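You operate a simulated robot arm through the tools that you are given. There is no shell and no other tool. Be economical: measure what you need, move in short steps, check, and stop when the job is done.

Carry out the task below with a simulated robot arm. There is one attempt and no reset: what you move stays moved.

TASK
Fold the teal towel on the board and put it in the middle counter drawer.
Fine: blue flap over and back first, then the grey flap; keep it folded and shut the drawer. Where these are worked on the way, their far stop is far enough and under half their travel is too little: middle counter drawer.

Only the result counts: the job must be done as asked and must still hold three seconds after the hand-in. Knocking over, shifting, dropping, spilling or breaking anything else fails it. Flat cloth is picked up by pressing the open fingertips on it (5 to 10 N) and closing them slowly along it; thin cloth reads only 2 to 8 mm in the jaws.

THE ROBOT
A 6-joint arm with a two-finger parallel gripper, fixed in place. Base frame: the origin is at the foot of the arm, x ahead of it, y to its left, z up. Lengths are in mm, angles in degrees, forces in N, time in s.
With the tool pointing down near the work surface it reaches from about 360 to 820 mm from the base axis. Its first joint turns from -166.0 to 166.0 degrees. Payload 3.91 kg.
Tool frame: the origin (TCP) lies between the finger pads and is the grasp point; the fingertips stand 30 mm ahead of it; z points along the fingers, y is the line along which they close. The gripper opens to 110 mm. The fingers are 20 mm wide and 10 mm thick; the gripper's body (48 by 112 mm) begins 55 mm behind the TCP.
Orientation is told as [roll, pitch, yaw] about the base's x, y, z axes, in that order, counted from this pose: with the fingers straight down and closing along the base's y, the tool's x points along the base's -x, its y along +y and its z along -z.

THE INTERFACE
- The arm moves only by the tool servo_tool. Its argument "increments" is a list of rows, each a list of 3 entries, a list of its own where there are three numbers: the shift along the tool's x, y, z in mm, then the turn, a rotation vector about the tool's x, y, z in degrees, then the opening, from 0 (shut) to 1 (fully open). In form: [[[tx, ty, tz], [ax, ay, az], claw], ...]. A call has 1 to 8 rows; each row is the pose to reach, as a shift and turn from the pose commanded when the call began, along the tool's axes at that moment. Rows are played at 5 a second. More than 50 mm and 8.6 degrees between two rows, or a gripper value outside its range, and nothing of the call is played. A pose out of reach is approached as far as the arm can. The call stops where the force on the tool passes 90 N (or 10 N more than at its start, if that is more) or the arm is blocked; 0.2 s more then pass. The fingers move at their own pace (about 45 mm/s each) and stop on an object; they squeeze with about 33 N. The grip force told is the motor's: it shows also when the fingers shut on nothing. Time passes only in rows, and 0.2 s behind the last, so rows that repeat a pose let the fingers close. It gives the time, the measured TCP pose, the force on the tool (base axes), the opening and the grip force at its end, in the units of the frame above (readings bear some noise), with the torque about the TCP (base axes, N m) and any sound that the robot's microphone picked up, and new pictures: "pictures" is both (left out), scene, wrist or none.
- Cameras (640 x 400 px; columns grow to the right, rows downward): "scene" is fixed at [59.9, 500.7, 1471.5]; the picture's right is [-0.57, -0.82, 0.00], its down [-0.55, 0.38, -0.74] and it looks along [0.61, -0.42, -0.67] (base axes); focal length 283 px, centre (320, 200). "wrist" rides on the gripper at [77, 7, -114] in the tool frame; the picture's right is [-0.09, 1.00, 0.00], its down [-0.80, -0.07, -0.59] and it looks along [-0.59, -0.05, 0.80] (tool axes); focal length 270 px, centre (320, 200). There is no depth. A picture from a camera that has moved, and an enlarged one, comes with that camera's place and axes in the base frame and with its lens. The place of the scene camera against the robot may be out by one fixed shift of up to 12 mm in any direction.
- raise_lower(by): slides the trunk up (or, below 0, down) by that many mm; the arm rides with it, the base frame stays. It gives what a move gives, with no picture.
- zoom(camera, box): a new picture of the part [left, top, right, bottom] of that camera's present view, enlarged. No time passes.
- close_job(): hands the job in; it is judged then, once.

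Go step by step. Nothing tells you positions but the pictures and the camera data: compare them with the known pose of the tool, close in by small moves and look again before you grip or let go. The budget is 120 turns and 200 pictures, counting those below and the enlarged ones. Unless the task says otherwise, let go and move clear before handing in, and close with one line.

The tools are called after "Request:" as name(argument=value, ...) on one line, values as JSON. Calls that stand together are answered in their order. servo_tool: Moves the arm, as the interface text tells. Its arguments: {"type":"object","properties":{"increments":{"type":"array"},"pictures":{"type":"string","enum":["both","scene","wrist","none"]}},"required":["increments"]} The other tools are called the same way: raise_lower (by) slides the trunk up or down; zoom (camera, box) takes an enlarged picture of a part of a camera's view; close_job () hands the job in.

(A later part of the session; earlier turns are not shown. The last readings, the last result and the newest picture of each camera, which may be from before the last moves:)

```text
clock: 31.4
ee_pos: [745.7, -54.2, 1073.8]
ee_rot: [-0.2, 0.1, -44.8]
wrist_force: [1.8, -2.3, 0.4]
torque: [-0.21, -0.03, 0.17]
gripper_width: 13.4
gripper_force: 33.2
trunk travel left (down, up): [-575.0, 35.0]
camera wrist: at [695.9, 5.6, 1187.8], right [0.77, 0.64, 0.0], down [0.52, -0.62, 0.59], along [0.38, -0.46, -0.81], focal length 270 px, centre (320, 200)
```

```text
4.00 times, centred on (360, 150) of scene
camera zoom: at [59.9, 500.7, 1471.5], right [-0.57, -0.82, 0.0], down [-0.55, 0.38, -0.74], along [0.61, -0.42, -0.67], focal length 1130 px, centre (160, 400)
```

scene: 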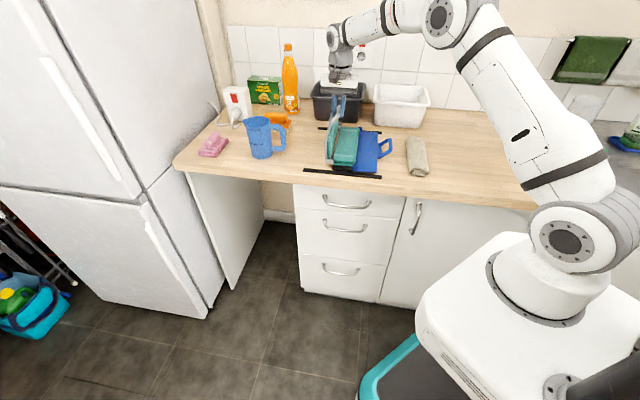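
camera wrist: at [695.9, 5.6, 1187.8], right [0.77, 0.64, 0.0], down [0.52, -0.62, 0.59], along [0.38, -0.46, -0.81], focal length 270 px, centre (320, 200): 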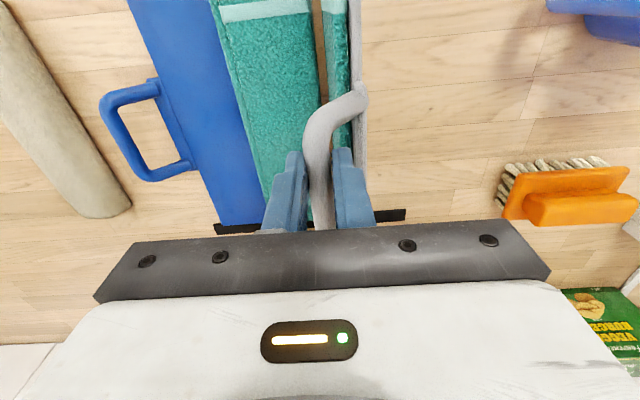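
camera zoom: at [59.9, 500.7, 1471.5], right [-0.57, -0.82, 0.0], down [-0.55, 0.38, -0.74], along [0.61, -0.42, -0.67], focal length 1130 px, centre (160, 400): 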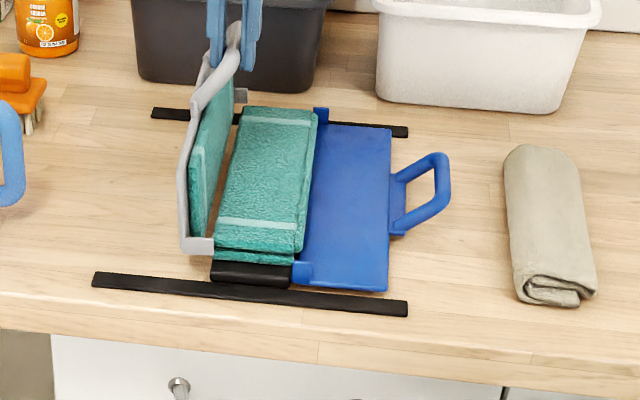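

Request:
servo_tool(increments=[[[0, -11, 0.4], [0, 0, 0], 0], [[0, -22.3, 1.6], [0, 0, 0], 0], [[0, -33, 4], [0, 0, 0], 0], [[0, -44, 7], [0, 0, 0], 0]], pictures="none")

Request:
zoom(camera="scene", box=[280, 100, 440, 200])

```text
clock: 32.4
ee_pos: [716.0, -85.0, 1067.0]
ee_rot: [-0.1, 0.1, -44.9]
wrist_force: [1.2, 2.0, 0.1]
torque: [0.11, 0.07, -0.06]
gripper_width: 13.3
gripper_force: 33.0
trunk travel left (down, up): [-575.0, 35.0]
```

```text
4.00 times, centred on (360, 150) of scene
camera zoom: at [59.9, 500.7, 1471.5], right [-0.57, -0.82, 0.0], down [-0.55, 0.38, -0.74], along [0.61, -0.42, -0.67], focal length 1130 px, centre (160, 400)
```

zoom: 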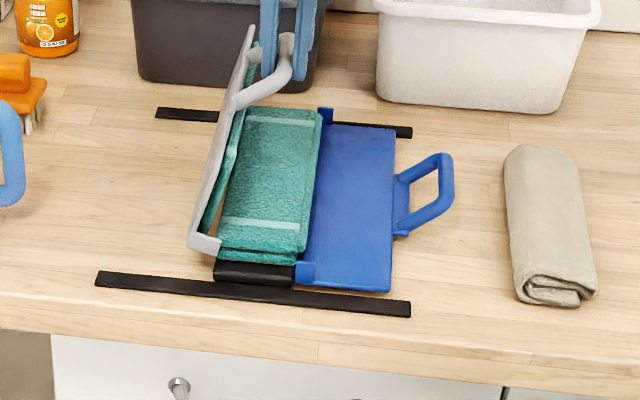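

Request:
servo_tool(increments=[[[0, -5, 2], [0, 0, 0], 0], [[0, -10.4, 4.2], [0, 0, 0], 0], [[0, -15.5, 6.7], [0, 0, 0], 0]], pictures="none")

Request:
zoom(camera="scene", box=[280, 100, 440, 200])

```text
clock: 33.2
ee_pos: [705.5, -95.1, 1062.5]
ee_rot: [0.1, -0.2, -45.1]
wrist_force: [9.6, 8.0, 4.6]
torque: [0.08, -0.46, -0.07]
gripper_width: 13.6
gripper_force: 33.5
trunk travel left (down, up): [-575.0, 35.0]
```

```text
4.00 times, centred on (360, 150) of scene
camera zoom: at [59.9, 500.7, 1471.5], right [-0.57, -0.82, 0.0], down [-0.55, 0.38, -0.74], along [0.61, -0.42, -0.67], focal length 1130 px, centre (160, 400)
```

zoom: 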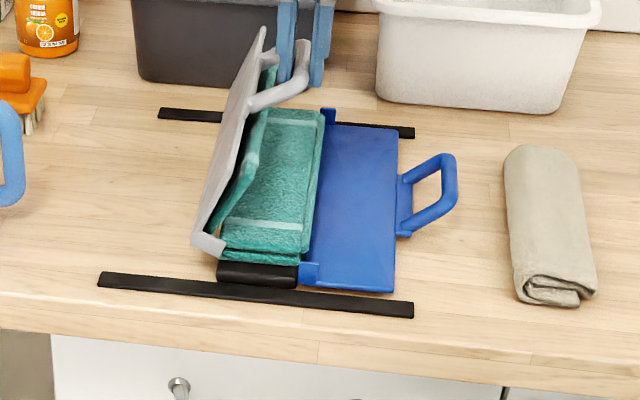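

Request:
servo_tool(increments=[[[0, -3, 1.5], [0, 0, 0], 0], [[0, -6, 3], [0, 0, 0], 0], [[0, -6, 3], [0, 0, 0], 0], [[0, -6, 3], [0, 0, 0], 0]], pictures="none")

Request:
zoom(camera="scene", box=[280, 100, 440, 200])

```text
clock: 34.2
ee_pos: [700.7, -98.4, 1059.5]
ee_rot: [0.0, -0.1, -45.0]
wrist_force: [8.7, 8.9, 9.3]
torque: [-0.16, -0.39, 0.15]
gripper_width: 13.5
gripper_force: 33.4
trunk travel left (down, up): [-575.0, 35.0]
```

```text
4.00 times, centred on (360, 150) of scene
camera zoom: at [59.9, 500.7, 1471.5], right [-0.57, -0.82, 0.0], down [-0.55, 0.38, -0.74], along [0.61, -0.42, -0.67], focal length 1130 px, centre (160, 400)
```

zoom: 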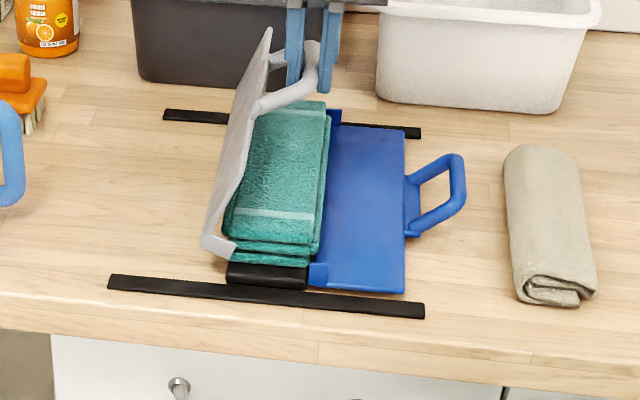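

The towel is now folded in three. I'm swinging the grey flap back.

Request:
servo_tool(increments=[[[0, 10, -5], [0, 0, 0], 0], [[0, 20, -9.6], [0, 0, 0], 0], [[0, 40, -15], [0, 0, 0], 0], [[0, 61, -16.7], [0, 0, 0], 0], [[0, 82, -14.4], [0, 0, 0], 0], [[0, 102, -8.4], [0, 0, 0], 0], [[0, 121.5, 1.3], [0, 0, 0], 0]])

Request:
zoom(camera="scene", box=[280, 100, 440, 200])

```text
clock: 35.8
ee_pos: [788.6, -14.3, 1057.7]
ee_rot: [0.0, 0.0, -45.1]
wrist_force: [1.9, -1.6, 0.8]
torque: [-0.03, -0.21, 0.17]
gripper_width: 13.4
gripper_force: 32.9
trunk travel left (down, up): [-575.0, 35.0]
camera wrist: at [736.6, 45.8, 1171.6], right [0.77, 0.64, 0.0], down [0.52, -0.62, 0.59], along [0.38, -0.46, -0.8], focal length 270 px, centre (320, 200)
```

scene: 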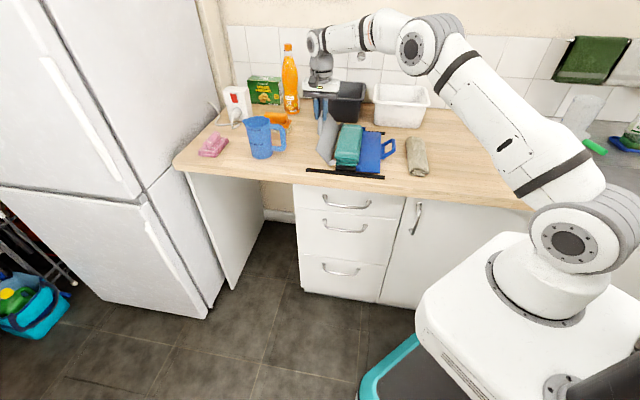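
wrist: 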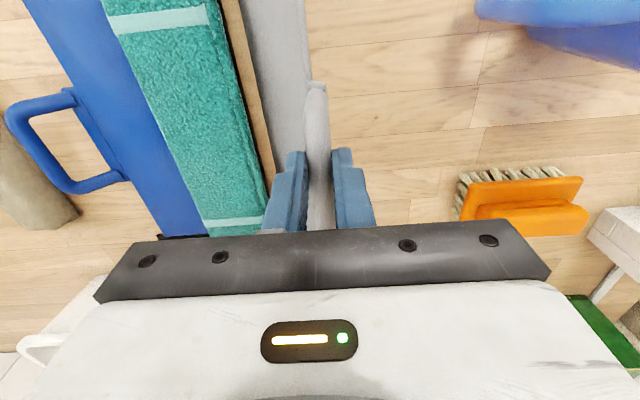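

```text
4.00 times, centred on (360, 150) of scene
camera zoom: at [59.9, 500.7, 1471.5], right [-0.57, -0.82, 0.0], down [-0.55, 0.38, -0.74], along [0.61, -0.42, -0.67], focal length 1130 px, centre (160, 400)
```

zoom: 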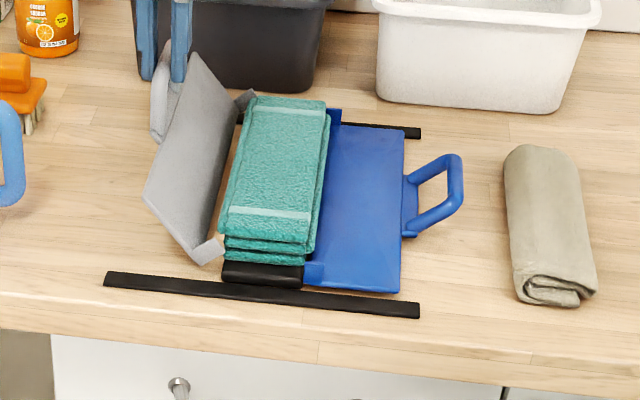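

Request:
servo_tool(increments=[[[0, 9.5, 6], [0, 0, 0], 0], [[0, 18, 13], [0, 0, 0], 0], [[0, 26, 21], [0, 0, 0], 0], [[0, 33.5, 29], [0, 0, 0], 0], [[0, 40, 38], [0, 0, 0], 0], [[0, 46, 47.5], [0, 0, 0], 0], [[0, 51, 58], [0, 0, 0], 0], [[0, 55, 68], [0, 0, 0], 0]], pictures="none")

Request:
servo_tool(increments=[[[0, 2, 8], [0, 0, 0], 0], [[0, 4, 16], [0, 0, 0], 0], [[0, 4.5, 20], [0, 0, 0], 0]], pictures="wrist")

Request:
zoom(camera="scene", box=[280, 100, 440, 200])

```text
clock: 37.6
ee_pos: [825.4, 23.2, 990.1]
ee_rot: [0.0, -0.1, -45.0]
wrist_force: [-1.8, -7.5, -0.5]
torque: [0.27, 0.77, 0.36]
gripper_width: 13.3
gripper_force: 33.5
trunk travel left (down, up): [-575.0, 35.0]
```

```text
clock: 38.4
ee_pos: [826.9, 26.9, 974.2]
ee_rot: [0.1, -0.2, -45.0]
wrist_force: [-6.0, -11.5, 14.2]
torque: [0.14, 0.72, 0.36]
gripper_width: 13.5
gripper_force: 33.0
trunk travel left (down, up): [-575.0, 35.0]
camera wrist: at [776.0, 85.4, 1087.5], right [0.77, 0.64, 0.0], down [0.51, -0.62, 0.6], along [0.39, -0.46, -0.8], focal length 270 px, centre (320, 200)
```

wrist: 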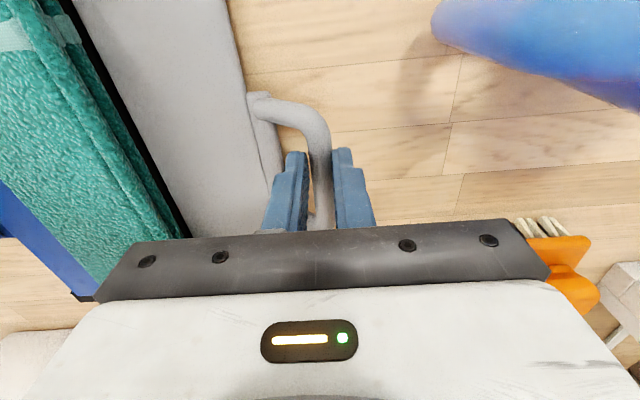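

```text
4.00 times, centred on (360, 150) of scene
camera zoom: at [59.9, 500.7, 1471.5], right [-0.57, -0.82, 0.0], down [-0.55, 0.38, -0.74], along [0.61, -0.42, -0.67], focal length 1130 px, centre (160, 400)
```

zoom: 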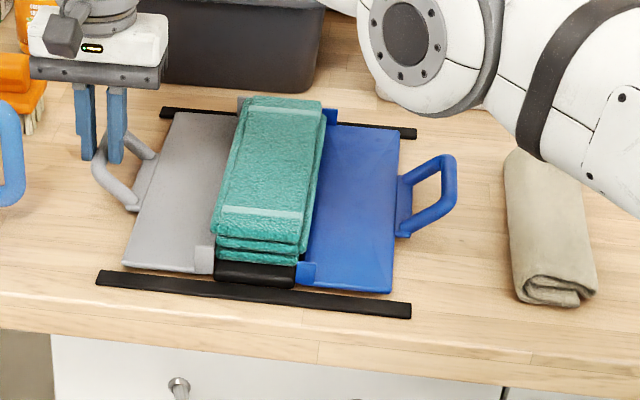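

Request:
servo_tool(increments=[[[0, 3, 0], [0, 0, 0], 0], [[0, 6, 0], [0, 0, 0], 0], [[0, 9, 0], [0, 0, 0], 0], [[0, 9, 0], [0, 0, 0], 0.2], [[0, 9, 0], [0, 0, 0], 0.2], [[0, 8, -40], [0, 0, 0], 0.2], [[0, 8, -80], [0, 0, 0], 0.2]], pictures="none")

Request:
servo_tool(increments=[[[40, -20, 0], [0, 0, 0], 0.5], [[80, -40, -10], [0, 0, 0], 1], [[120, -60, -20], [0, 0, 0], 1], [[160, -80, -30], [0, 0, 0], 1], [[190, -105, -40], [0, 0, 0], 1], [[200, -130, -50], [0, 0, 0], 1]])

Request:
zoom(camera="scene", box=[280, 100, 440, 200])

```text
clock: 40.0
ee_pos: [818.8, 33.8, 1049.5]
ee_rot: [0.1, 0.0, -44.9]
wrist_force: [0.2, 0.0, -0.2]
torque: [0.02, -0.01, 0.02]
gripper_width: 21.8
gripper_force: 0.1
out of reach, approached as far as the arm can: row 6, 7
trunk travel left (down, up): [-575.0, 35.0]
```

```text
clock: 41.4
ee_pos: [585.6, 82.9, 1098.9]
ee_rot: [0.1, -0.1, -45.0]
wrist_force: [-1.5, -0.5, 0.5]
torque: [0.02, 0.01, -0.01]
gripper_width: 110.1
gripper_force: 0.1
trunk travel left (down, up): [-575.0, 35.0]
camera wrist: at [535.3, 142.1, 1213.1], right [0.77, 0.64, 0.0], down [0.52, -0.62, 0.59], along [0.38, -0.46, -0.8], focal length 270 px, centre (320, 200)
```

scene: 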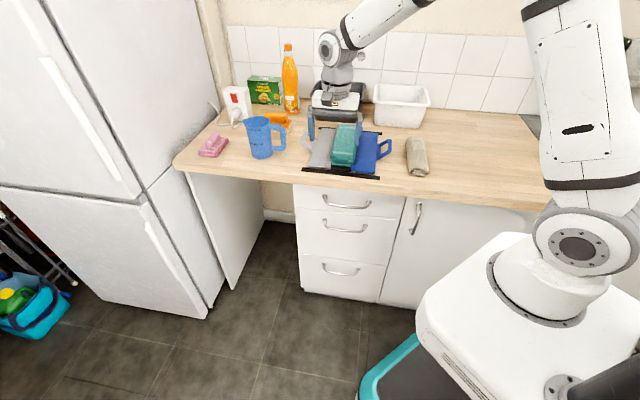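
wrist: 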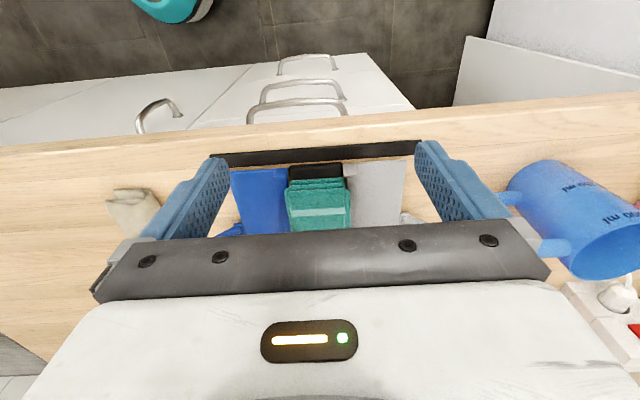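

```text
4.00 times, centred on (360, 150) of scene
camera zoom: at [59.9, 500.7, 1471.5], right [-0.57, -0.82, 0.0], down [-0.55, 0.38, -0.74], along [0.61, -0.42, -0.67], focal length 1130 px, centre (160, 400)
```

zoom: 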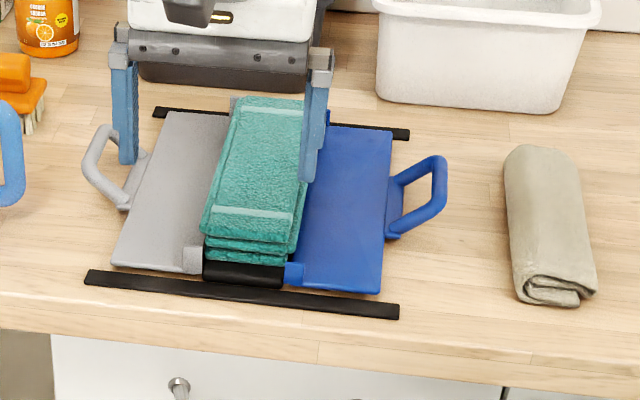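

The fold is complete, with both flaps flat and the board close to home. Now I'll locate the middle drawer handle.

Request:
zoom(camera="wrist", box=[220, 30, 420, 155])

Request:
zoom(camera="scene", box=[280, 175, 420, 295])

```text
3.20 times, centred on (320, 92) of wrist
camera zoom: at [535.3, 142.1, 1213.1], right [0.77, 0.64, 0.0], down [0.52, -0.62, 0.59], along [0.38, -0.46, -0.8], focal length 865 px, centre (320, 544)
```

zoom: 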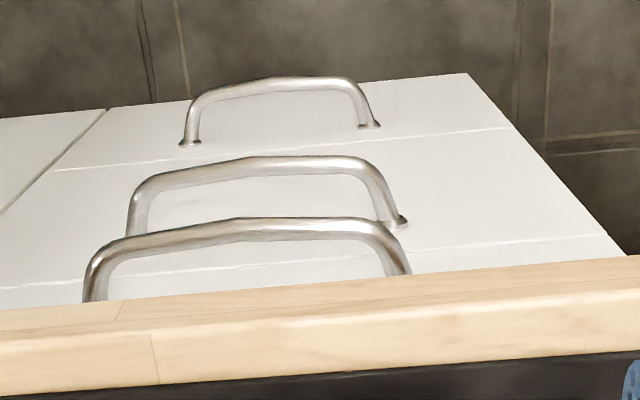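

```text
3.33 times, centred on (350, 235) of scene
camera zoom: at [59.9, 500.7, 1471.5], right [-0.57, -0.82, 0.0], down [-0.55, 0.38, -0.74], along [0.61, -0.42, -0.67], focal length 942 px, centre (220, 83)
```

zoom: 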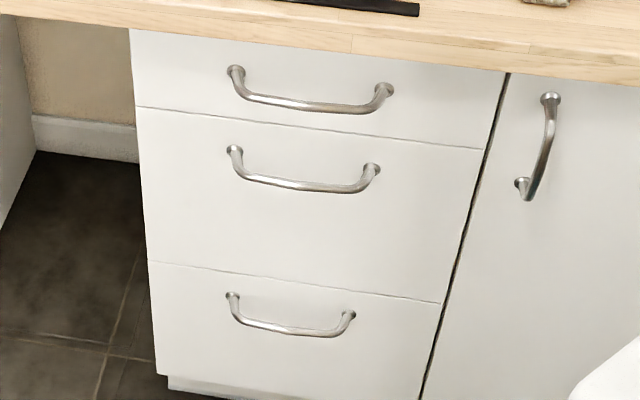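

The middle handle bar lies near u≈430, v≈395, z≈682. I'll back off into the room and turn the gripper so the fingers close across the bar.

Request:
servo_tool(increments=[[[40, -10, 0], [0, 0, 0], 1], [[80, -20, 0], [0, 0, -6], 1], [[120, -30, 0], [0, 0, -14], 1], [[160, -38, 0], [0, 0, -22], 1], [[190, -43, 0], [0, 0, -30], 1], [[200, -43, 0], [0, 0, -38], 1], [[200, -43, 0], [0, 0, -46], 1]], pictures="none")

Request:
servo_tool(increments=[[[0, 0, 0], [0, 0, -8], 0.6], [[0, 0, 0], [0, 0, -16], 0.5], [[0, 0, 0], [0, 0, -24], 0.5], [[0, 0, 0], [0, 0, -32], 0.5], [[0, 0, 0], [0, 0, -40], 0.5], [[0, 0, 0], [0, 0, -44], 0.5]], pictures="none")

Request:
raise_lower(by=-250)

```text
clock: 43.0
ee_pos: [415.1, 193.4, 1097.6]
ee_rot: [0.0, 0.0, 1.2]
wrist_force: [0.7, 0.2, -0.5]
torque: [0.0, 0.01, 0.01]
gripper_width: 110.2
gripper_force: 0.1
trunk travel left (down, up): [-575.0, 35.0]
```

```text
clock: 44.4
ee_pos: [415.2, 193.6, 1099.1]
ee_rot: [0.0, 0.0, 45.2]
wrist_force: [-0.7, 0.1, -0.7]
torque: [0.02, -0.02, -0.01]
gripper_width: 55.3
gripper_force: 0.0
trunk travel left (down, up): [-575.0, 35.0]
```

```text
clock: 47.0
ee_pos: [413.7, 193.6, 847.8]
ee_rot: [0.0, 0.0, 44.9]
wrist_force: [-0.4, 0.2, -0.5]
torque: [-0.02, 0.02, 0.02]
gripper_width: 55.2
gripper_force: 0.0
trunk travel left (down, up): [-325.0, 285.0]
```

Request:
servo_tool(increments=[[[0, 0, 15], [7.5, 0, 0], 0.5], [[0, 0, 30], [15, 0, 0], 0.5], [[0, 0, 45], [22.5, 0, 0], 0.5], [[0, 0, 60], [30, 0, 0], 0.5], [[0, 0, 75], [37.5, 0, 0], 0.5], [[0, 0, 90], [45, 0, 0], 0.5], [[0, 0, 100], [52, 0, 0], 0.5], [[0, 0, 100], [52, 0, 0], 0.5]])

```text
clock: 48.8
ee_pos: [413.6, 193.0, 748.5]
ee_rot: [-52.1, 0.0, 45.1]
wrist_force: [0.7, 0.0, -0.1]
torque: [0.0, -0.01, -0.02]
gripper_width: 54.9
gripper_force: 0.0
trunk travel left (down, up): [-325.0, 285.0]
camera wrist: at [292.6, 205.6, 812.5], right [-0.37, 0.49, -0.79], down [0.26, 0.87, 0.42], along [0.89, -0.05, -0.45], focal length 270 px, centre (320, 200)
```

scene: 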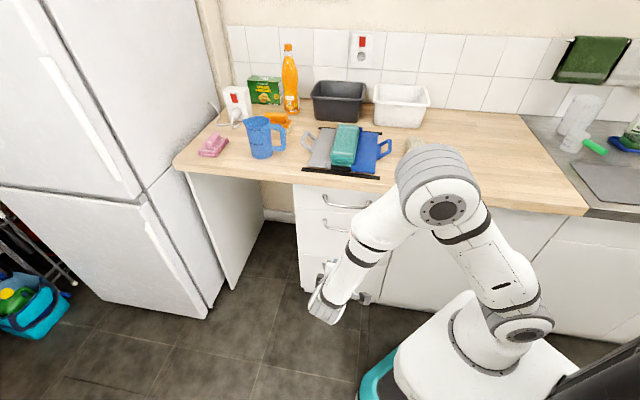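
wrist: 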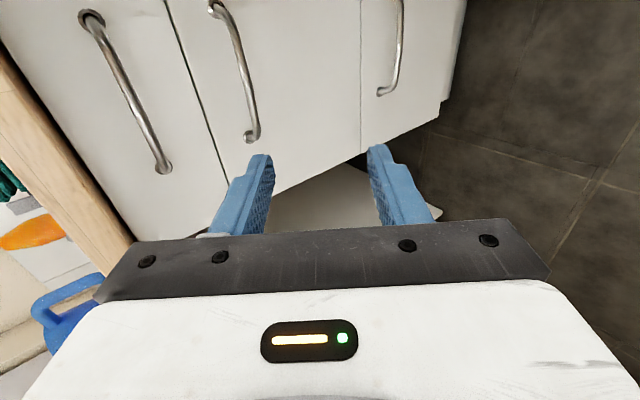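

Request:
servo_tool(increments=[[[0, -24, 30], [0, 0, 0], 0.3], [[0, -48, 60], [0, 0, 0], 0.3], [[0, -72, 95], [0, 0, 0], 0.3], [[0, -93, 130], [0, 0, 0], 0.3], [[0, -93, 160], [0, 0, 0], 0.3], [[0, -93, 160], [0, 0, 0], 0.3]])

```text
clock: 50.2
ee_pos: [544.8, 63.1, 723.7]
ee_rot: [-52.1, 0.0, 45.1]
wrist_force: [-0.3, 0.0, -0.5]
torque: [0.0, -0.02, 0.03]
gripper_width: 33.1
gripper_force: 0.0
trunk travel left (down, up): [-325.0, 285.0]
camera wrist: at [422.7, 75.7, 787.9], right [-0.37, 0.5, -0.78], down [0.27, 0.87, 0.42], along [0.89, -0.05, -0.45], focal length 270 px, centre (320, 200)
```

scene: 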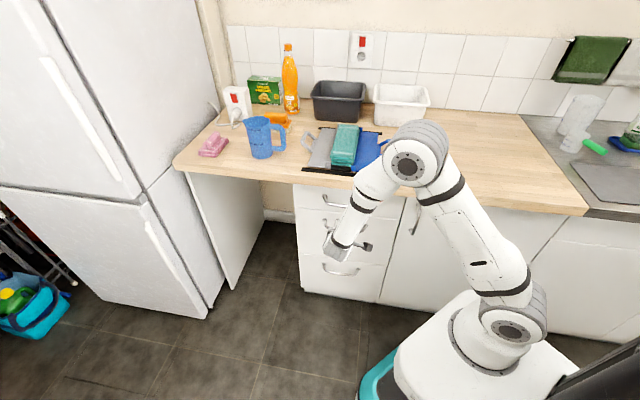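
wrist: 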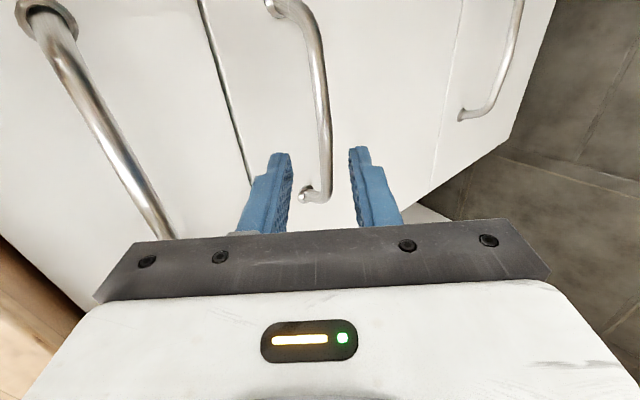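

Request:
servo_tool(increments=[[[0, 2, 15], [0, 0, 0], 0.27], [[0, 2, 30], [0, 0, 0], 0.27], [[0, 2, 42], [0, 0, 0], 0.27], [[0, 2, 50], [0, 0, 0], 0.27]], pictures="wrist")

```text
clock: 51.2
ee_pos: [573.1, 36.3, 691.2]
ee_rot: [-52.0, 0.0, 45.1]
wrist_force: [-0.4, -0.1, -0.1]
torque: [0.01, 0.01, -0.01]
gripper_width: 29.6
gripper_force: 0.1
trunk travel left (down, up): [-325.0, 285.0]
camera wrist: at [450.2, 48.7, 755.1], right [-0.37, 0.5, -0.79], down [0.27, 0.87, 0.42], along [0.89, -0.05, -0.45], focal length 270 px, centre (320, 200)
```

wrist: 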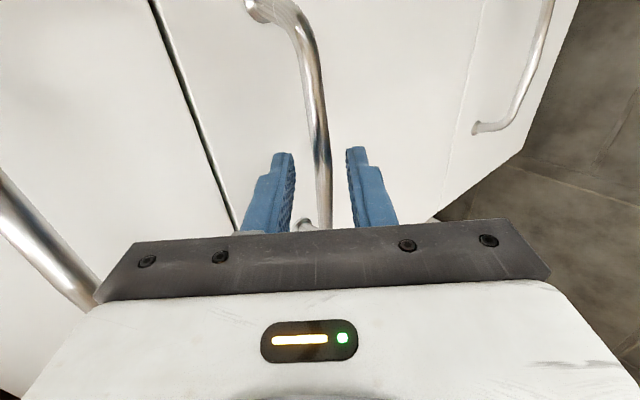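

The bar runs between the fingers, so I'm closing on it.

Request:
servo_tool(increments=[[[0, 0, 2], [0, 0, 0], 0.1], [[0, 0, 2], [0, 0, 0], 0.0], [[0, 0, 2], [0, 0, 0], 0.0], [[0, 0, 2], [0, 0, 0], 0.0]], pictures="wrist")

```text
clock: 52.2
ee_pos: [573.0, 35.6, 688.9]
ee_rot: [-51.9, 0.1, 45.2]
wrist_force: [-12.6, 12.6, -14.6]
torque: [0.9, -0.19, 0.23]
gripper_width: 11.7
gripper_force: 45.3
trunk travel left (down, up): [-325.0, 285.0]
camera wrist: at [450.6, 48.2, 753.2], right [-0.37, 0.5, -0.78], down [0.27, 0.87, 0.42], along [0.89, -0.05, -0.46], focal length 270 px, centre (320, 200)
```

wrist: 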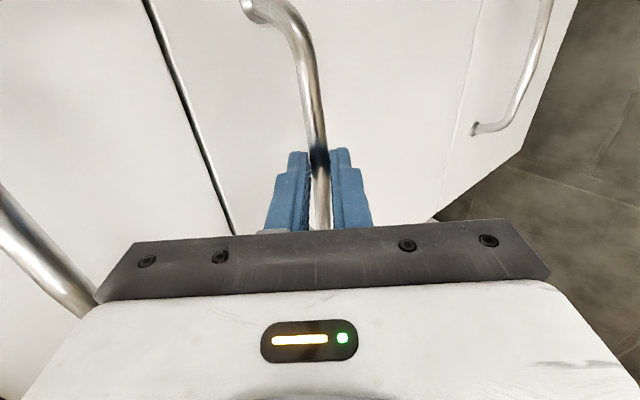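

Request:
servo_tool(increments=[[[0, 5, -4], [0, 0, 0], 0], [[0, 11, -12], [0, 0, 0], 0], [[0, 20, -24], [0, 0, 0], 0], [[0, 32, -39], [0, 0, 0], 0], [[0, 45, -55], [0, 0, 0], 0], [[0, 57, -71], [0, 0, 0], 0], [[0, 69, -87], [0, 0, 0], 0], [[0, 82, -102], [0, 0, 0], 0]])

```text
clock: 54.0
ee_pos: [480.2, 127.8, 688.7]
ee_rot: [-52.1, 0.1, 45.1]
wrist_force: [-6.0, -2.8, -7.3]
torque: [0.23, -0.12, -0.36]
gripper_width: 11.3
gripper_force: 44.9
trunk travel left (down, up): [-325.0, 285.0]
camera wrist: at [358.3, 140.4, 752.8], right [-0.37, 0.5, -0.78], down [0.27, 0.87, 0.42], along [0.89, -0.05, -0.45], focal length 270 px, centre (320, 200)
```

scene: 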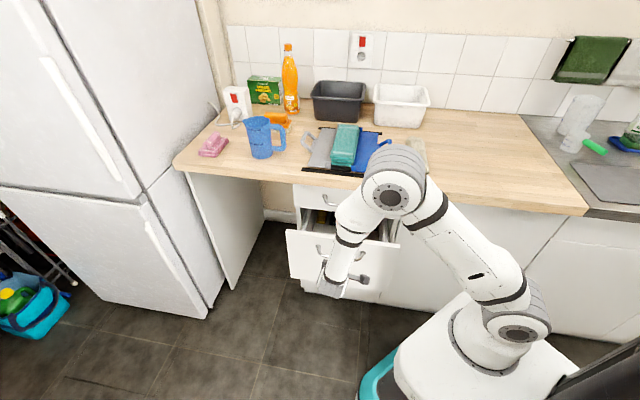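
wrist: 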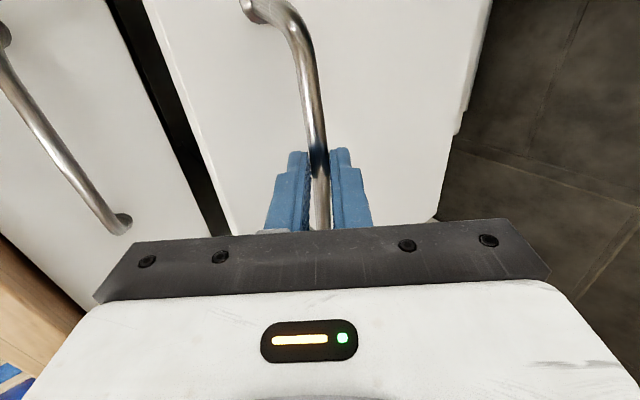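

The drawer is sliding out and there are some items inside. I'll keep pulling toward its stop.

Request:
servo_tool(increments=[[[0, 14, -18], [0, 0, 0], 0], [[0, 28, -36], [0, 0, 0], 0], [[0, 42, -54], [0, 0, 0], 0], [[0, 56, -72], [0, 0, 0], 0], [[0, 70, -90], [0, 0, 0], 0], [[0, 84, -108], [0, 0, 0], 0]])

```text
clock: 55.4
ee_pos: [382.7, 225.0, 688.8]
ee_rot: [-52.0, -0.1, 45.1]
wrist_force: [-1.1, 0.3, -9.0]
torque: [0.37, -0.32, -0.23]
gripper_width: 11.6
gripper_force: 44.9
trunk travel left (down, up): [-325.0, 285.0]
camera wrist: at [261.3, 236.9, 752.7], right [-0.37, 0.5, -0.78], down [0.26, 0.87, 0.42], along [0.89, -0.05, -0.45], focal length 270 px, centre (320, 200)
```

scene: 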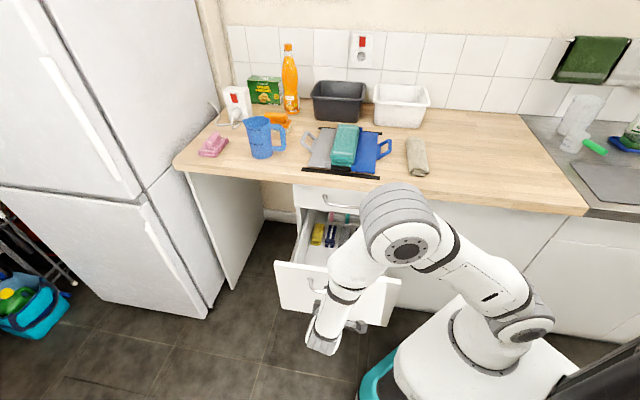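
wrist: 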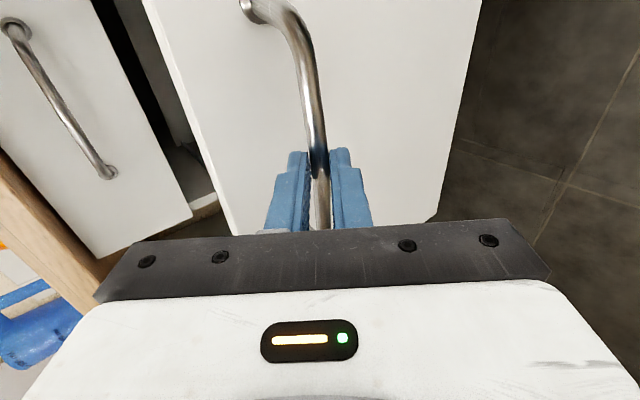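

Request:
servo_tool(increments=[[[0, 12, -15], [0, 0, 0], 0], [[0, 24, -30], [0, 0, 0], 0], [[0, 36, -45], [0, 0, 0], 0], [[0, 48, -60], [0, 0, 0], 0], [[0, 60, -75], [0, 0, 0], 0]])

```text
clock: 56.6
ee_pos: [315.0, 292.9, 687.8]
ee_rot: [-51.9, 0.0, 45.2]
wrist_force: [0.7, 1.2, 21.0]
torque: [0.01, -0.84, -0.05]
gripper_width: 11.6
gripper_force: 44.7
trunk travel left (down, up): [-325.0, 285.0]
camera wrist: at [192.6, 305.0, 752.4], right [-0.37, 0.5, -0.79], down [0.26, 0.87, 0.42], along [0.89, -0.05, -0.45], focal length 270 px, centre (320, 200)
```

scene: 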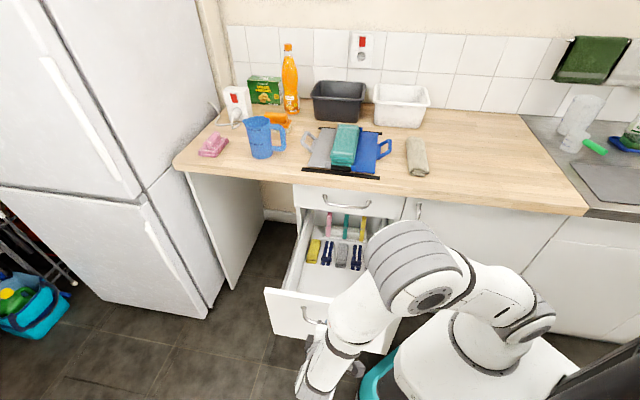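
wrist: 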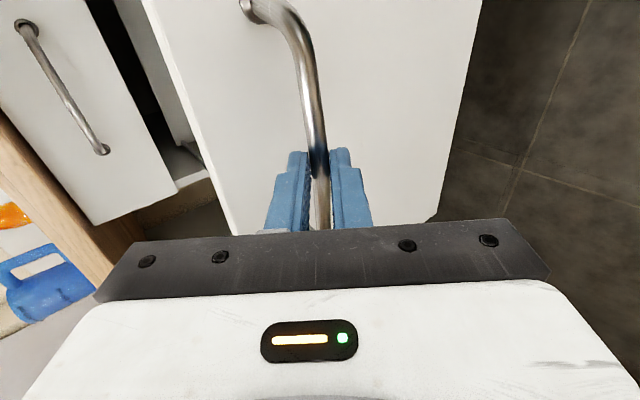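

Request:
servo_tool(increments=[[[0, 9, -12], [0, 0, 0], 0], [[0, 18, -24], [0, 0, 0], 0], [[0, 27, -35], [0, 0, 0], 0]], pictures="none")

```text
clock: 57.4
ee_pos: [283.4, 323.4, 688.0]
ee_rot: [-52.1, -0.1, 45.1]
wrist_force: [4.0, 5.8, 32.5]
torque: [-0.41, -0.64, -0.55]
gripper_width: 11.7
gripper_force: 45.3
trunk travel left (down, up): [-325.0, 285.0]
```

Request:
servo_tool(increments=[[[0, 0, 0], [0, 0, 0], 0.3], [[0, 0, 0], [0, 0, 0], 0.3], [[0, 0, -15], [0, 0, 0], 0.3], [[0, 0, -35], [0, 0, 0], 0.3], [[0, 0, -60], [0, 0, 0], 0.3], [[0, -20, -80], [0, 0, 0], 0.3], [[0, -50, -100], [0, 0, 0], 0.3], [[0, -80, -120], [0, 0, 0], 0.3]])

```text
clock: 59.2
ee_pos: [252.9, 355.6, 824.8]
ee_rot: [-52.0, -0.1, 45.1]
wrist_force: [-0.1, 0.2, -0.1]
torque: [-0.01, 0.0, -0.03]
gripper_width: 33.1
gripper_force: 0.0
trunk travel left (down, up): [-325.0, 285.0]
camera wrist: at [130.4, 367.4, 889.1], right [-0.37, 0.49, -0.79], down [0.27, 0.87, 0.42], along [0.89, -0.05, -0.45], focal length 270 px, centre (320, 200)
```

scene: 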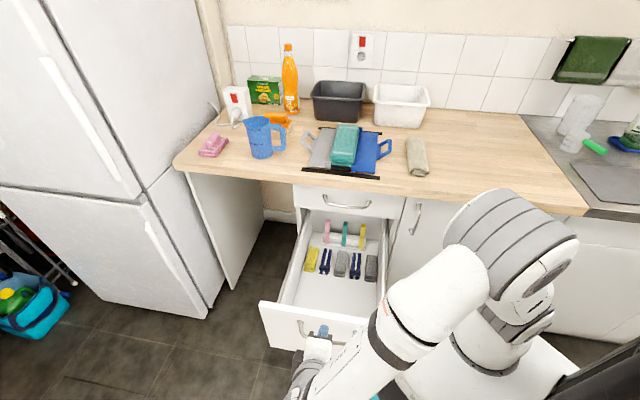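
wrist: 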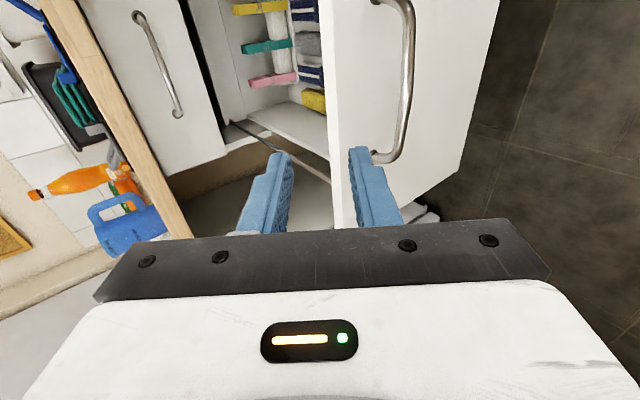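

Request:
zoom(camera="scene", box=[250, 180, 420, 360])

Request:
servo_tool(increments=[[[0, -15, -13], [-7.5, 0, 0], 0.5], [[0, -30, -26], [-15, 0, 0], 1], [[0, -45, -40], [-22.5, 0, 0], 1], [[0, -50, -50], [-30, 0, 0], 1], [[0, -50, -50], [-37.5, 0, 0], 1], [[0, -50, -50], [-45, 0, 0], 1], [[0, -50, -50], [-52, 0, 0], 1]], pictures="none")

Request:
raise_lower(by=250)

```text
2.22 times, centred on (335, 270) of scene
camera zoom: at [59.9, 500.7, 1471.5], right [-0.57, -0.82, 0.0], down [-0.55, 0.38, -0.74], along [0.61, -0.42, -0.67], focal length 628 px, centre (287, 44)
```

zoom: 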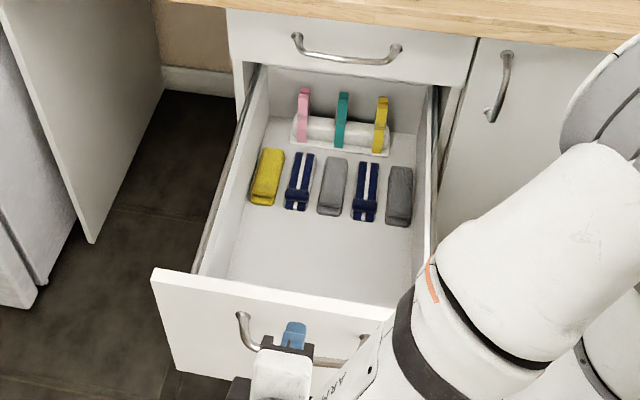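

```text
clock: 60.8
ee_pos: [246.2, 362.2, 894.3]
ee_rot: [0.1, -0.1, 45.1]
wrist_force: [0.7, -0.3, 0.4]
torque: [-0.02, 0.0, -0.01]
gripper_width: 110.0
gripper_force: 0.1
trunk travel left (down, up): [-325.0, 285.0]
```

```text
clock: 63.4
ee_pos: [247.8, 362.0, 1143.9]
ee_rot: [0.0, 0.0, 45.0]
wrist_force: [-0.6, 0.2, 0.3]
torque: [0.01, 0.0, 0.02]
gripper_width: 110.1
gripper_force: 0.1
trunk travel left (down, up): [-575.0, 35.0]
```

The drawer is open about 400 mm with free floor in front, and it holds other items that I must not touch. I'm returning over the towel.

Request:
servo_tool(increments=[[[0, -45, 0], [0, 0, 8], 1], [[0, -90, 0], [0, 0, 16], 1], [[0, -135, 0], [0, 0, 24], 1], [[0, -180, 0], [0, 0, 32], 1], [[0, -225, 0], [0, 0, 40], 1], [[0, -270, 0], [0, 0, 48], 1], [[0, -315, 0], [0, 0, 56], 1], [[0, -360, 0], [0, 0, 64], 1]], pictures="none")

Request:
servo_tool(increments=[[[-43, -15, 0], [0, 0, 6.5], 1], [[-86, -30, 0], [0, 0, 13], 1], [[-130, -43, 10], [0, 0, 19.5], 1], [[-173, -57, 30], [0, 0, 26], 1], [[-173, -57, 50], [0, 0, 26], 1]])

```text
clock: 65.2
ee_pos: [500.7, 107.2, 1143.7]
ee_rot: [-0.1, -0.1, -19.2]
wrist_force: [1.0, 0.0, -0.2]
torque: [-0.01, 0.02, -0.02]
gripper_width: 110.2
gripper_force: 0.0
trunk travel left (down, up): [-575.0, 35.0]
```

```text
clock: 66.4
ee_pos: [645.6, -2.6, 1094.9]
ee_rot: [0.0, 0.0, -45.0]
wrist_force: [1.1, -0.4, 0.5]
torque: [0.01, -0.03, 0.01]
gripper_width: 110.0
gripper_force: 0.1
trunk travel left (down, up): [-575.0, 35.0]
camera wrist: at [595.6, 56.8, 1209.3], right [0.77, 0.64, 0.0], down [0.52, -0.62, 0.59], along [0.38, -0.46, -0.8], focal length 270 px, centre (320, 200)
```

scene: 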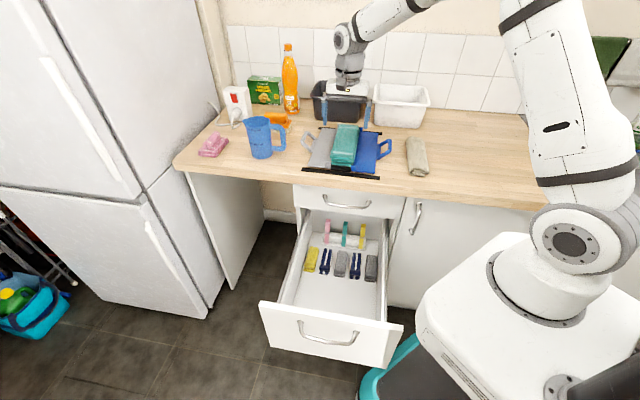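
wrist: 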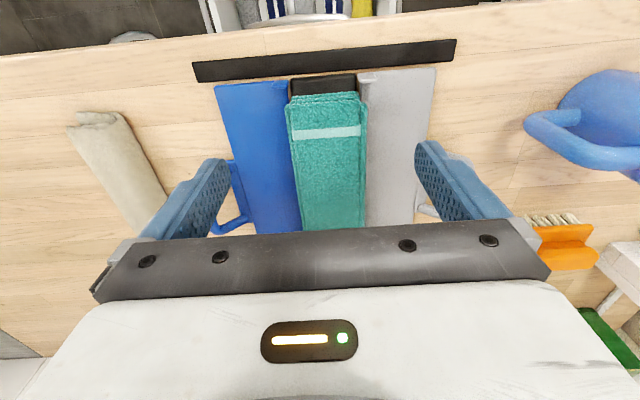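

Request:
zoom(camera="scene", box=[250, 180, 420, 370])

Request:
zoom(camera="wrist", box=[200, 50, 440, 240])

Request:
zoom(camera="scene", box=[290, 110, 400, 190])

```text
2.11 times, centred on (335, 275) of scene
camera zoom: at [59.9, 500.7, 1471.5], right [-0.57, -0.82, 0.0], down [-0.55, 0.38, -0.74], along [0.61, -0.42, -0.67], focal length 595 px, centre (288, 42)
```

zoom: 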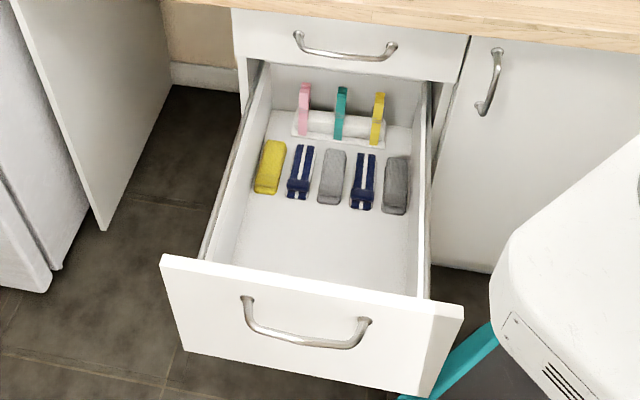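

```text
2.11 times, centred on (320, 145) of wrist
camera zoom: at [595.6, 56.8, 1209.3], right [0.77, 0.64, 0.0], down [0.52, -0.62, 0.59], along [0.38, -0.46, -0.8], focal length 569 px, centre (320, 316)
```

zoom: 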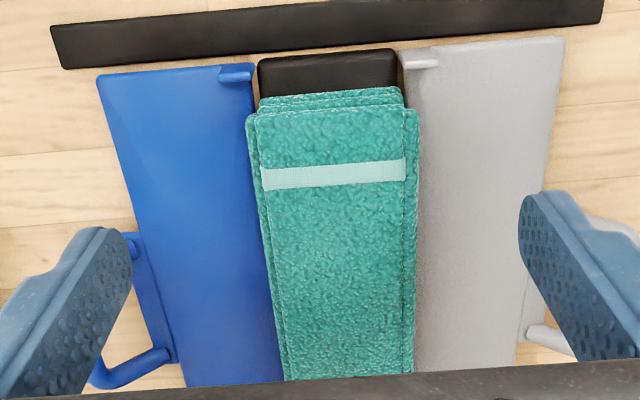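

```text
5.00 times, centred on (345, 150) of scene
camera zoom: at [59.9, 500.7, 1471.5], right [-0.57, -0.82, 0.0], down [-0.55, 0.38, -0.74], along [0.61, -0.42, -0.67], focal length 1413 px, centre (195, 450)
```

zoom: 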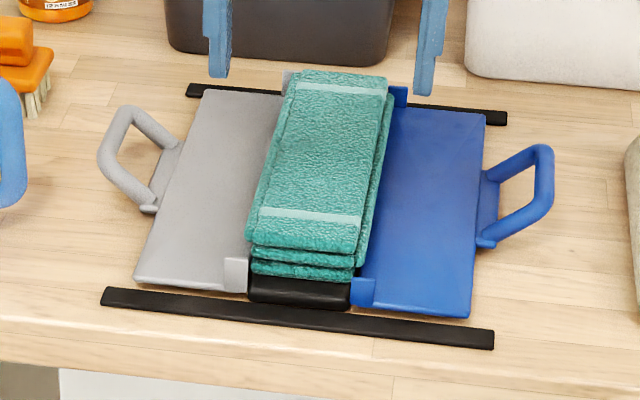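

Request:
servo_tool(increments=[[[-42, 1, 10], [0, 0, 0], 1], [[-84, 1, 30], [0, 0, 0], 1], [[-126, 1, 60], [0, 0, 0], 1], [[-126, 1, 95], [0, 0, 0], 1], [[-126, 1, 120], [0, 0, 0], 1], [[-126, 1, 120], [0, 0, 0], 1]])

Request:
zoom(camera="scene", box=[290, 100, 410, 190])

```text
refused: row 3 steps farther than a row can; nothing moved
```

```text
4.44 times, centred on (350, 145) of scene
camera zoom: at [59.9, 500.7, 1471.5], right [-0.57, -0.82, 0.0], down [-0.55, 0.38, -0.74], along [0.61, -0.42, -0.67], focal length 1256 px, centre (187, 444)
```

zoom: 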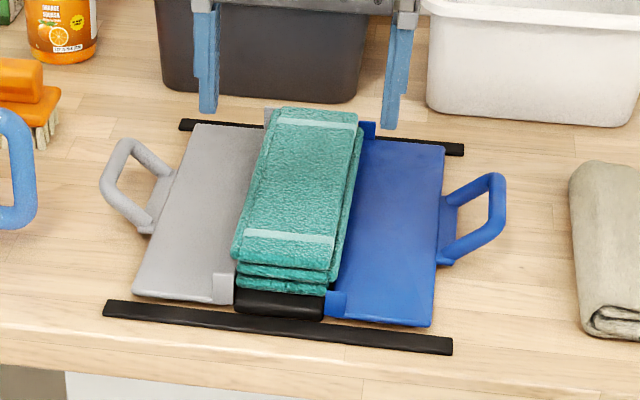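

One step was too long, so I'm repeating it with shorter steps.

Request:
servo_tool(increments=[[[-42, 1, 10], [0, 0, 0], 1], [[-84, 1, 25], [0, 0, 0], 1], [[-120, 1, 50], [0, 0, 0], 1], [[-126, 1, 85], [0, 0, 0], 1], [[-126, 1, 115], [0, 0, 0], 1], [[-126, 1, 120], [0, 0, 0], 1]])

Request:
zoom(camera="scene", box=[290, 100, 410, 190])

```text
clock: 67.8
ee_pos: [736.1, -90.7, 974.2]
ee_rot: [-0.1, 0.0, -44.9]
wrist_force: [0.1, -0.6, 0.3]
torque: [0.03, 0.0, 0.01]
gripper_width: 110.1
gripper_force: 0.1
trunk travel left (down, up): [-575.0, 35.0]
camera wrist: at [685.7, -31.7, 1086.9], right [0.77, 0.64, 0.0], down [0.52, -0.62, 0.59], along [0.38, -0.46, -0.8], focal length 270 px, centre (320, 200)
```

scene: 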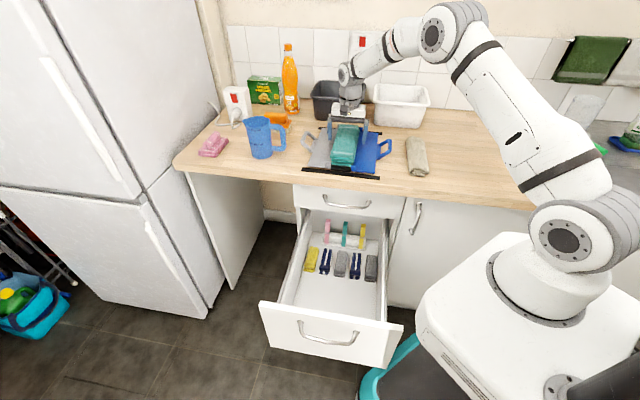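
wrist: 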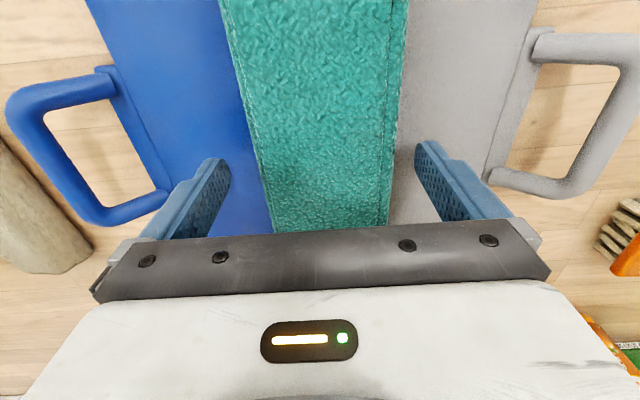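

```text
4.44 times, centred on (350, 145) of scene
camera zoom: at [59.9, 500.7, 1471.5], right [-0.57, -0.82, 0.0], down [-0.55, 0.38, -0.74], along [0.61, -0.42, -0.67], focal length 1256 px, centre (187, 444)
```

zoom: 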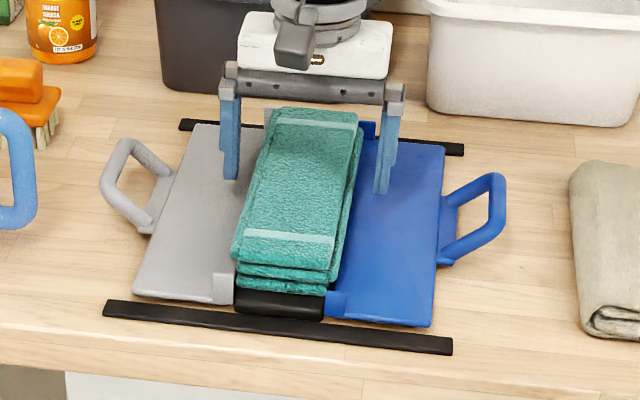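

Request:
servo_tool(increments=[[[0, 0, 5], [0, 0, 0], 1], [[0, 0, 10], [0, 0, 0], 1], [[0, 0, 15], [0, 0, 0], 1], [[0, 0, 19], [0, 0, 0], 1]], pictures="none")

```text
clock: 68.8
ee_pos: [736.2, -90.5, 954.1]
ee_rot: [0.1, 0.0, -45.1]
wrist_force: [-0.6, 0.5, 0.1]
torque: [0.0, -0.03, 0.02]
gripper_width: 109.9
gripper_force: 0.0
trunk travel left (down, up): [-575.0, 35.0]
```

Request:
servo_tool(increments=[[[0, 0, 2], [0, 0, 0], 1], [[0, 0, 4], [0, 0, 0], 1], [[0, 0, 5], [0, 0, 0], 1]], pictures="wrist")

```text
clock: 69.6
ee_pos: [735.7, -90.8, 952.5]
ee_rot: [0.1, -0.1, -44.9]
wrist_force: [1.5, 0.7, 10.6]
torque: [-0.46, 0.47, 0.01]
gripper_width: 109.7
gripper_force: 0.1
trunk travel left (down, up): [-575.0, 35.0]
camera wrist: at [685.7, -31.8, 1065.7], right [0.77, 0.64, 0.0], down [0.52, -0.62, 0.6], along [0.38, -0.46, -0.8], focal length 270 px, centre (320, 200)
```

wrist: 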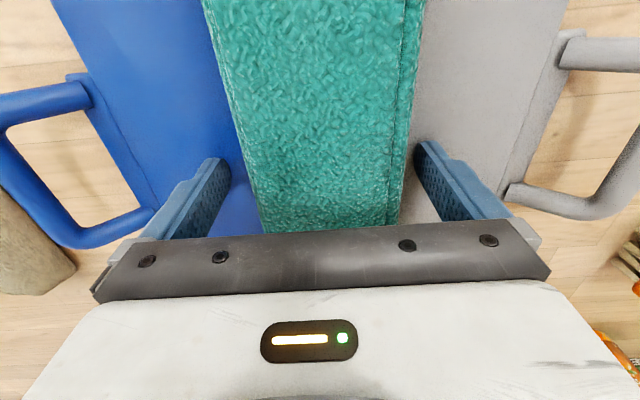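

Request:
servo_tool(increments=[[[0, 0, -2], [0, 0, 0], 0.9], [[0, 0, -2], [0, 0, 0], 0.8], [[0, 0, -2], [0, 0, 0], 0.7], [[0, 0, -2], [0, 0, 0], 0.62], [[0, 0, -2], [0, 0, 0], 0.55]], pictures="both")

Request:
zoom(camera="scene", box=[290, 100, 410, 190])

```text
clock: 70.8
ee_pos: [736.8, -91.5, 950.7]
ee_rot: [0.0, 0.0, -45.0]
wrist_force: [0.8, 1.8, 0.5]
torque: [0.08, -0.1, 0.06]
gripper_width: 68.9
gripper_force: 33.1
trunk travel left (down, up): [-575.0, 35.0]
camera wrist: at [685.9, -31.8, 1065.9], right [0.77, 0.64, 0.0], down [0.52, -0.62, 0.59], along [0.38, -0.46, -0.8], focal length 270 px, centre (320, 200)
```

scene: 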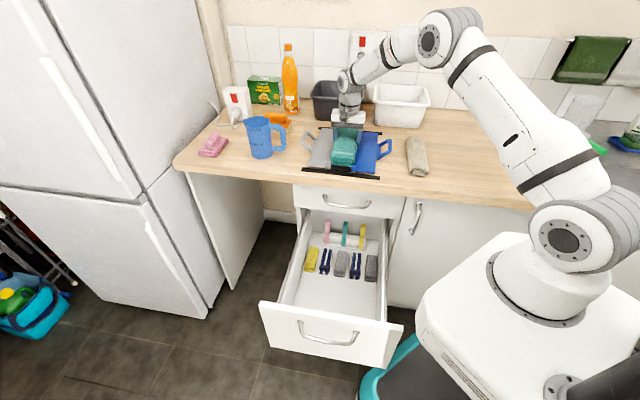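
wrist: 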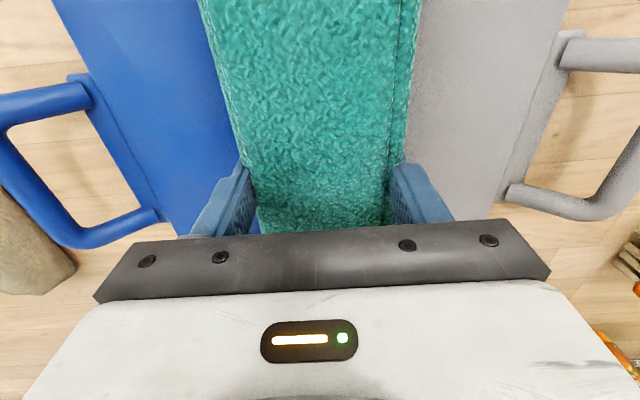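

```text
4.44 times, centred on (350, 145) of scene
camera zoom: at [59.9, 500.7, 1471.5], right [-0.57, -0.82, 0.0], down [-0.55, 0.38, -0.74], along [0.61, -0.42, -0.67], focal length 1256 px, centre (187, 444)
```

zoom: 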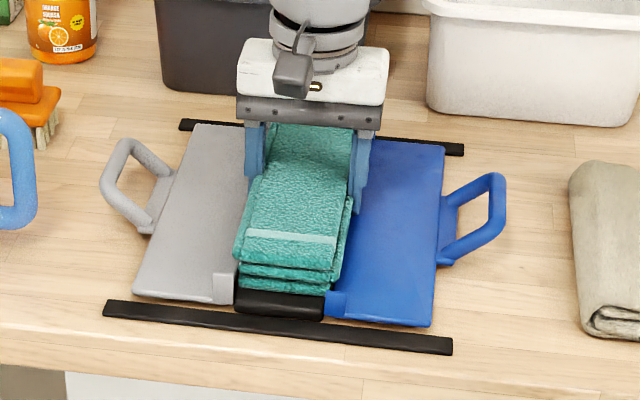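

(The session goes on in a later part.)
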